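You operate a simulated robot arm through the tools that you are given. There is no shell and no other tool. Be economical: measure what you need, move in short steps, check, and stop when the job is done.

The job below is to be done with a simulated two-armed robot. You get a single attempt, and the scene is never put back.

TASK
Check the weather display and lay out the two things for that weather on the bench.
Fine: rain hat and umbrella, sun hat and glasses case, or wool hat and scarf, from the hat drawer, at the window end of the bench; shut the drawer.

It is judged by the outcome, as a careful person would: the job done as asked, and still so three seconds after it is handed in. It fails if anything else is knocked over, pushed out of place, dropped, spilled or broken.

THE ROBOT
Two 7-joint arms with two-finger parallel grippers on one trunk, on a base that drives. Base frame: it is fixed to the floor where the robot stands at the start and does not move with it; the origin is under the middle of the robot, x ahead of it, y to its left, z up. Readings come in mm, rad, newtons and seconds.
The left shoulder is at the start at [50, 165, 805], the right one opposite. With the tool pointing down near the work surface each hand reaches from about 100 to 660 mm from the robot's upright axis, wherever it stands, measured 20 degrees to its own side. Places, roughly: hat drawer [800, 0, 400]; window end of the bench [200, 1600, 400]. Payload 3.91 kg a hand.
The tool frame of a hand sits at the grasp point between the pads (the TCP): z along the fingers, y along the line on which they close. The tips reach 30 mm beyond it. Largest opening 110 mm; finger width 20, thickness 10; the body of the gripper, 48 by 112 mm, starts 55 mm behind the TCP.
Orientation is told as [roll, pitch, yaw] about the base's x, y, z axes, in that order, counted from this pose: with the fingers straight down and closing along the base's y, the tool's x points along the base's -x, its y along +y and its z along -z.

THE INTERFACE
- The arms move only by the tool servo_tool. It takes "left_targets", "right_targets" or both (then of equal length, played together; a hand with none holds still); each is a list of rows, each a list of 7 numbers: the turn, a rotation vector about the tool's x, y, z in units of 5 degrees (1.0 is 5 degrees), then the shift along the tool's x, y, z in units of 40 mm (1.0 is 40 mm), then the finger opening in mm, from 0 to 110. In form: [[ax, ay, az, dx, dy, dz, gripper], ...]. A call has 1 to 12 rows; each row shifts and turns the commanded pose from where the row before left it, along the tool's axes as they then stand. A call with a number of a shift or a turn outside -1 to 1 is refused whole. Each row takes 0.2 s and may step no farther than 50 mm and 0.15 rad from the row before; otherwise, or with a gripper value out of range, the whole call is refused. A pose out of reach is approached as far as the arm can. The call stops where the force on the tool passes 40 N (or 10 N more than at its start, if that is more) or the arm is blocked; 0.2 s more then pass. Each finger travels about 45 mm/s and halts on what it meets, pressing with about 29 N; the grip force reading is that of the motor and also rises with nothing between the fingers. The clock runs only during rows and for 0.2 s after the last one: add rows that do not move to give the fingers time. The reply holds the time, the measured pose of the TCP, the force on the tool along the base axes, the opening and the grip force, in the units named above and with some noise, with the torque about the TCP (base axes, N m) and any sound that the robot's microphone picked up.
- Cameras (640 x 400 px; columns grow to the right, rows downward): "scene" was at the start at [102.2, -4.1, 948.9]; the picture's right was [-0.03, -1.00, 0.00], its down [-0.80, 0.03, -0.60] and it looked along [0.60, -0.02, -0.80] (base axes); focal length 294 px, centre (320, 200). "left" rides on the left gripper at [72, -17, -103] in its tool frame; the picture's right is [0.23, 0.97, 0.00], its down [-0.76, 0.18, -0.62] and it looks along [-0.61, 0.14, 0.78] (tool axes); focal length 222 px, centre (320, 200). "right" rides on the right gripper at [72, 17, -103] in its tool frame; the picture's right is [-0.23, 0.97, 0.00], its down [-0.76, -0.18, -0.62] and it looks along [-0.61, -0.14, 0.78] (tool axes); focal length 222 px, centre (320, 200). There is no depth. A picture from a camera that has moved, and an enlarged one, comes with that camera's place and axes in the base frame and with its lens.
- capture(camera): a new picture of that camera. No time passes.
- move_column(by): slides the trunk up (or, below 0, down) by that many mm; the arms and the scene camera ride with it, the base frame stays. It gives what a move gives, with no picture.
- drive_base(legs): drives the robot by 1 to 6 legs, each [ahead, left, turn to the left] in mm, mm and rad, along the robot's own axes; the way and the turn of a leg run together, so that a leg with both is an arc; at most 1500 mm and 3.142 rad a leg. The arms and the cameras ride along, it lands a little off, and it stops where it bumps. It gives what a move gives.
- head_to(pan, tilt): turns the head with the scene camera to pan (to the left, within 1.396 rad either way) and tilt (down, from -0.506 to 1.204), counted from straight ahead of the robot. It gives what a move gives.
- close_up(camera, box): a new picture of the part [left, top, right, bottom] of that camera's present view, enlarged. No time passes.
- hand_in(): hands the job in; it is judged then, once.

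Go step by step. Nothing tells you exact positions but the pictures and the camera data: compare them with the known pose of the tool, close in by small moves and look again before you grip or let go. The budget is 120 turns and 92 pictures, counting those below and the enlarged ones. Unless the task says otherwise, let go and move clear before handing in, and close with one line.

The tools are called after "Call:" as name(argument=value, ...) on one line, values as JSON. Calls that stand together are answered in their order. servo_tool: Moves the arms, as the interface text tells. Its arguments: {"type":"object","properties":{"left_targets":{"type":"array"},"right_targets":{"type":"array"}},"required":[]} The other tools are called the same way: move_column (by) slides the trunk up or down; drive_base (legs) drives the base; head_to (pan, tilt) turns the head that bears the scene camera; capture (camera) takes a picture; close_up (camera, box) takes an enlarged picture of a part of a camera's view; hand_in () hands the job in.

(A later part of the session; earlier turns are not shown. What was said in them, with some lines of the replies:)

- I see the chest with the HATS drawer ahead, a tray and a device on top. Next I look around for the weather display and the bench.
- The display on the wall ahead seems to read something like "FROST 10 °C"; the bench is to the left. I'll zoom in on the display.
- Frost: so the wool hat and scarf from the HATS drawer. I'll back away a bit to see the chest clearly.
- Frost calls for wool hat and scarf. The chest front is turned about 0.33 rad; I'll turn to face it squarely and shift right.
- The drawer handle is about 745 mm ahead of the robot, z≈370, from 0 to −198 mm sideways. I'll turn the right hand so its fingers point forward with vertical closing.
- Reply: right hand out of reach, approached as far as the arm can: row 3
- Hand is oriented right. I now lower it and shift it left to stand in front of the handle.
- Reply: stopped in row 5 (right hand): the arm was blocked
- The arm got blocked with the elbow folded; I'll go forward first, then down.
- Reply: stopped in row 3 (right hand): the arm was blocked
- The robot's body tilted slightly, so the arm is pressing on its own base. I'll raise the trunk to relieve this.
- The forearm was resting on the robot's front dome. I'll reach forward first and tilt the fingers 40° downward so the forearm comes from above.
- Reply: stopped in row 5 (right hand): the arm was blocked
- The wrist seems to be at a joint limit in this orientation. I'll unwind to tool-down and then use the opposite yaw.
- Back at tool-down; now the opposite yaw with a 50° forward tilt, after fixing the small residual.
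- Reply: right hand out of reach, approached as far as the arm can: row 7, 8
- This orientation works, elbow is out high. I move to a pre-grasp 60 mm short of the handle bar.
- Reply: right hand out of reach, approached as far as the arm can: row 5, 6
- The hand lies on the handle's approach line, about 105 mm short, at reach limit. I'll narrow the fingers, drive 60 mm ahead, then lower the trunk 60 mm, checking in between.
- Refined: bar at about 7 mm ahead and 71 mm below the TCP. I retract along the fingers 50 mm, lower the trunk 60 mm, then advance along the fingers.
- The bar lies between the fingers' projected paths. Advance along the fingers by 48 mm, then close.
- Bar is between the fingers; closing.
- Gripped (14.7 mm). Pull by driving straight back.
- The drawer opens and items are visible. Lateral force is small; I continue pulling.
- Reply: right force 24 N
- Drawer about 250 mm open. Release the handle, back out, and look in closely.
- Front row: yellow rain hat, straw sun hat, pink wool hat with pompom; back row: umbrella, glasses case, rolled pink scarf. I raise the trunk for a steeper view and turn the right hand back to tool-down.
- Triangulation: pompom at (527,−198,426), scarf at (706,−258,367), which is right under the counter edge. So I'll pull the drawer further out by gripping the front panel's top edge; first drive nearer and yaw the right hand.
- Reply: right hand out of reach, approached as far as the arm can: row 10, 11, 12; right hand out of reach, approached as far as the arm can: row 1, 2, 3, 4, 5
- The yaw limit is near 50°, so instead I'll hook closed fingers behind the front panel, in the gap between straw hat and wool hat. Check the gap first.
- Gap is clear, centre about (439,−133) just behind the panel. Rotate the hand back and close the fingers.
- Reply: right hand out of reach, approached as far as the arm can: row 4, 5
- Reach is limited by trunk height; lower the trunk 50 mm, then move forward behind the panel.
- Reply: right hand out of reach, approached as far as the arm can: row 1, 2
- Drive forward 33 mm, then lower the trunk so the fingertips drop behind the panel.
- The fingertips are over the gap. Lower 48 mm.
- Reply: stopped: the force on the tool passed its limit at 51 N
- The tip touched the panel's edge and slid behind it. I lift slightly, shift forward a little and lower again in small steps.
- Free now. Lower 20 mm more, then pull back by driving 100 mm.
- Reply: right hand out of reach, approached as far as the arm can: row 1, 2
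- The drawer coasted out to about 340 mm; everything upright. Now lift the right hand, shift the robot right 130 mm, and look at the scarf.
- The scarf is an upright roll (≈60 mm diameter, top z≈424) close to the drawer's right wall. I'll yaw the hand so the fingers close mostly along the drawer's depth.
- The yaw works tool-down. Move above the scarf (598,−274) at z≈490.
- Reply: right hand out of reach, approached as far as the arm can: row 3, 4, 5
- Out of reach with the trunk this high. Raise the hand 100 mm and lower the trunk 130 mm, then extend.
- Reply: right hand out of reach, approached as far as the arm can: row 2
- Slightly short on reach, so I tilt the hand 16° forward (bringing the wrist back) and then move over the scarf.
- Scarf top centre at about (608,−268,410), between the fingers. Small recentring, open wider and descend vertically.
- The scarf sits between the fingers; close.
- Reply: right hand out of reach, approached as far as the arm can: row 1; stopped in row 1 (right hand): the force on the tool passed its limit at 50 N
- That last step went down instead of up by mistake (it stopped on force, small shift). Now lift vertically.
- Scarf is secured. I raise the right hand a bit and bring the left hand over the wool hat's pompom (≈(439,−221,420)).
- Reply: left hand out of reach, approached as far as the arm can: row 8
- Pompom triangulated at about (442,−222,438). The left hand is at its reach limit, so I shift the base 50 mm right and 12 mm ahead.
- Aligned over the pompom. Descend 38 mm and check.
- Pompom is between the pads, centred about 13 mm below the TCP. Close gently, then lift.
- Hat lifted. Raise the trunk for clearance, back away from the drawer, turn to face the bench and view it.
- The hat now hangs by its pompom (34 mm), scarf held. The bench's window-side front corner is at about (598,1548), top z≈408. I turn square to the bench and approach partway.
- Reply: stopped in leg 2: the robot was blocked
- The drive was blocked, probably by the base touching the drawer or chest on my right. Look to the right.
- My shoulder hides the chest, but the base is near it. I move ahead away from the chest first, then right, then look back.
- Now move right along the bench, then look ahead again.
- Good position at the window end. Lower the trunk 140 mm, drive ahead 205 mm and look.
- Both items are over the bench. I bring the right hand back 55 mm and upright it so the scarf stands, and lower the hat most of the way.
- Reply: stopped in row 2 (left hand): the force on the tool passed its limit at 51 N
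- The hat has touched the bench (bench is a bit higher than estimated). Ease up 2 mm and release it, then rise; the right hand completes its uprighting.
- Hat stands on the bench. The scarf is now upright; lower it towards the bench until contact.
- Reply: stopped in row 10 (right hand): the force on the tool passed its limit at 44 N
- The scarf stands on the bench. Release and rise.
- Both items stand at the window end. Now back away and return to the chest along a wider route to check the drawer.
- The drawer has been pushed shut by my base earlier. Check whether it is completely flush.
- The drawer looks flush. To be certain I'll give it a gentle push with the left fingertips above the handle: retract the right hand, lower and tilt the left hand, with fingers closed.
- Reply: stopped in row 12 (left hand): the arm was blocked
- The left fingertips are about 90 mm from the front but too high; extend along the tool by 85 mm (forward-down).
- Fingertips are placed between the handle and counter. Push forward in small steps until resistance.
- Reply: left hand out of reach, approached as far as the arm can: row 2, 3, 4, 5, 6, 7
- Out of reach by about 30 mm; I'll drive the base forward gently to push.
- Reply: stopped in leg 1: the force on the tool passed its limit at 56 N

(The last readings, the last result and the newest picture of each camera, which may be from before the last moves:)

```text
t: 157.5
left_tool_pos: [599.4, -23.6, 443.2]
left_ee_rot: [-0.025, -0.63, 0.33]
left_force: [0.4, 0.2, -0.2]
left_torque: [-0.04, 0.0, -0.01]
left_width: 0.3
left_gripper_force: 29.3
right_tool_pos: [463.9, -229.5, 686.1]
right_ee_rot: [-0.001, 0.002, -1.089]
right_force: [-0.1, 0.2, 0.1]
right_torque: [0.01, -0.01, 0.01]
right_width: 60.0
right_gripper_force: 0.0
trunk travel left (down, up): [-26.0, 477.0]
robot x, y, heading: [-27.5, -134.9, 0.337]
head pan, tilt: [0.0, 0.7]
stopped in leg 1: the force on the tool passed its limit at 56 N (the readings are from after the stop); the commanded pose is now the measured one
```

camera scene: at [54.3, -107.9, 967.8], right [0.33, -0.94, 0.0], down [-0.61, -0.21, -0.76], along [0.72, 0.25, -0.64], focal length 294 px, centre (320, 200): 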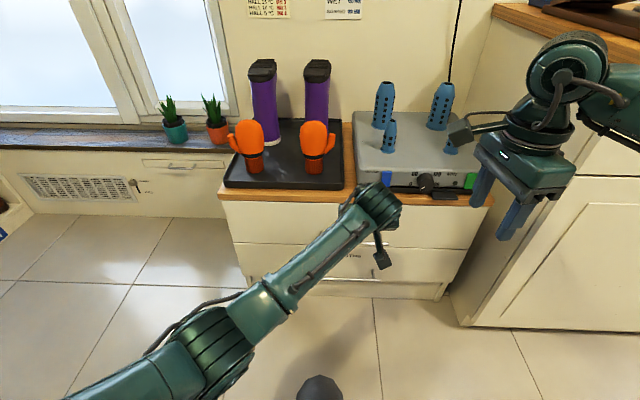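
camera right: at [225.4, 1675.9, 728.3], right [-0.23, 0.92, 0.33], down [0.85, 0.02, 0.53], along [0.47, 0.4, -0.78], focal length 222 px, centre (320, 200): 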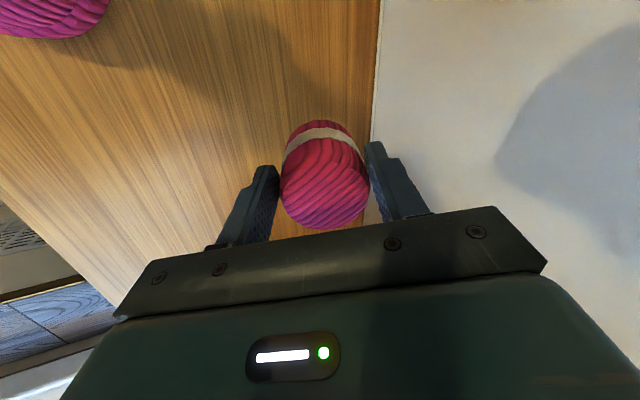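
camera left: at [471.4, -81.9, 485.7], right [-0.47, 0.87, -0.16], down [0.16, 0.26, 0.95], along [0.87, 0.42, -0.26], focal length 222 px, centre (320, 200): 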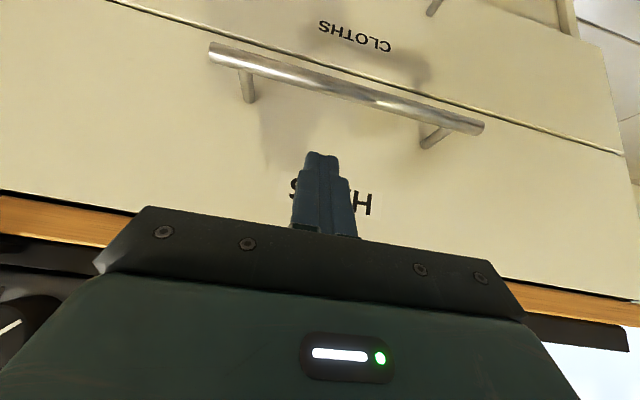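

The front resisted firmly without moving (56 N), so the drawer is fully shut. Back off and take final check views.

Call:
drive_base(legs=[[-250, 0, 0], [0, 250, 0]])

Call:
head_to(pan=-0.15, tilt=0.55)

Call:
capture(camera="scene")

Call:
head_to(pan=1.25, tilt=0.35)

Call:
capture(camera="scene")

```text
t: 161.8
left_tool_pos: [275.6, 133.2, 443.4]
left_ee_rot: [-0.025, -0.633, 0.334]
left_force: [-1.1, -0.1, 1.0]
left_torque: [-0.02, -0.01, 0.01]
left_width: 0.0
left_gripper_force: 28.1
right_tool_pos: [139.9, -74.8, 686.9]
right_ee_rot: [0.001, 0.003, -1.087]
right_force: [0.8, -0.1, -0.2]
right_torque: [0.01, 0.02, 0.0]
right_width: 60.0
right_gripper_force: 0.0
trunk travel left (down, up): [-26.0, 477.0]
robot x, y, heading: [-354.7, 18.5, 0.343]
head pan, tilt: [0.0, 0.7]
```

```text
t: 162.5
left_tool_pos: [275.8, 132.9, 444.2]
left_ee_rot: [-0.024, -0.631, 0.336]
left_force: [-0.1, 1.3, 0.2]
left_torque: [0.01, 0.04, 0.01]
left_width: 0.0
left_gripper_force: 28.4
right_tool_pos: [140.2, -74.6, 687.3]
right_ee_rot: [0.001, 0.0, -1.085]
right_force: [0.8, -0.5, -0.4]
right_torque: [0.06, -0.04, -0.02]
right_width: 60.0
right_gripper_force: 0.0
trunk travel left (down, up): [-26.0, 477.0]
robot x, y, heading: [-351.7, 22.4, 0.343]
head pan, tilt: [-0.15, 0.55]
```

```text
7 pictures are left
camera scene: at [-238.1, 44.4, 981.1], right [0.19, -0.98, 0.0], down [-0.51, -0.1, -0.85], along [0.84, 0.16, -0.52], focal length 294 px, centre (320, 200)
```

scene: 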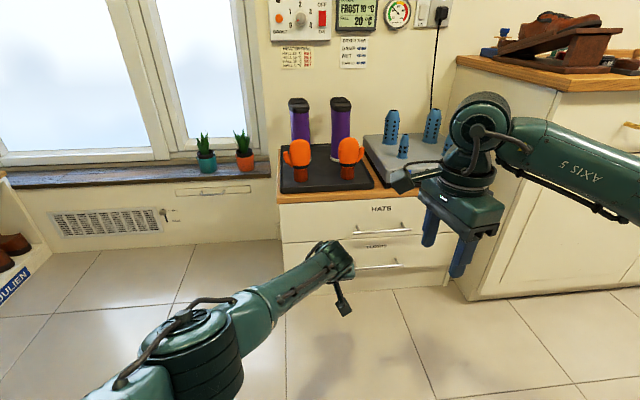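

```text
t: 164.0
left_tool_pos: [275.5, 132.3, 443.1]
left_ee_rot: [-0.025, -0.631, 0.336]
left_force: [-0.7, -0.3, 0.7]
left_torque: [0.0, 0.0, -0.03]
left_width: 0.1
left_gripper_force: 28.8
right_tool_pos: [138.9, -74.5, 686.4]
right_ee_rot: [0.001, 0.002, -1.085]
right_force: [0.1, 0.1, -0.8]
right_torque: [0.01, 0.02, 0.01]
right_width: 60.1
right_gripper_force: 0.0
trunk travel left (down, up): [-26.0, 477.0]
robot x, y, heading: [-355.3, 16.6, 0.343]
head pan, tilt: [1.25, 0.351]
```

```text
6 pictures are left
camera scene: at [-328.1, 120.3, 999.4], right [1.0, 0.02, 0.0], down [0.01, -0.34, -0.94], along [-0.02, 0.94, -0.34], focal length 294 px, centre (320, 200)
```

scene: 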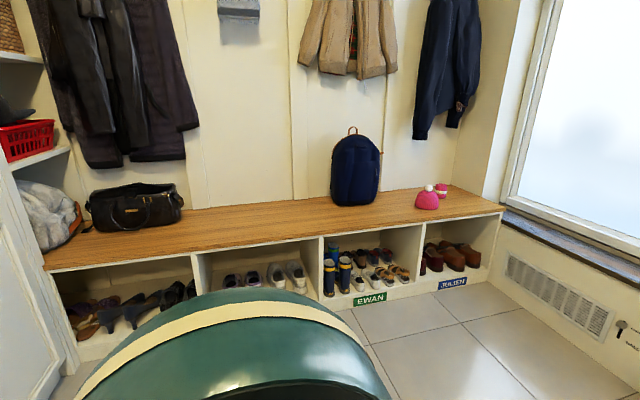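

The drawer is shut, the wool hat and scarf stand at the window end of the bench, and nothing else looks disturbed. I'm handing the job in.

Call:
hand_in()

```text
The job is handed in.
```

The display read frost, so I laid the wool hat and scarf at the window end of the bench; the hat drawer is shut, though my base bumped it closed and I didn't look inside again.
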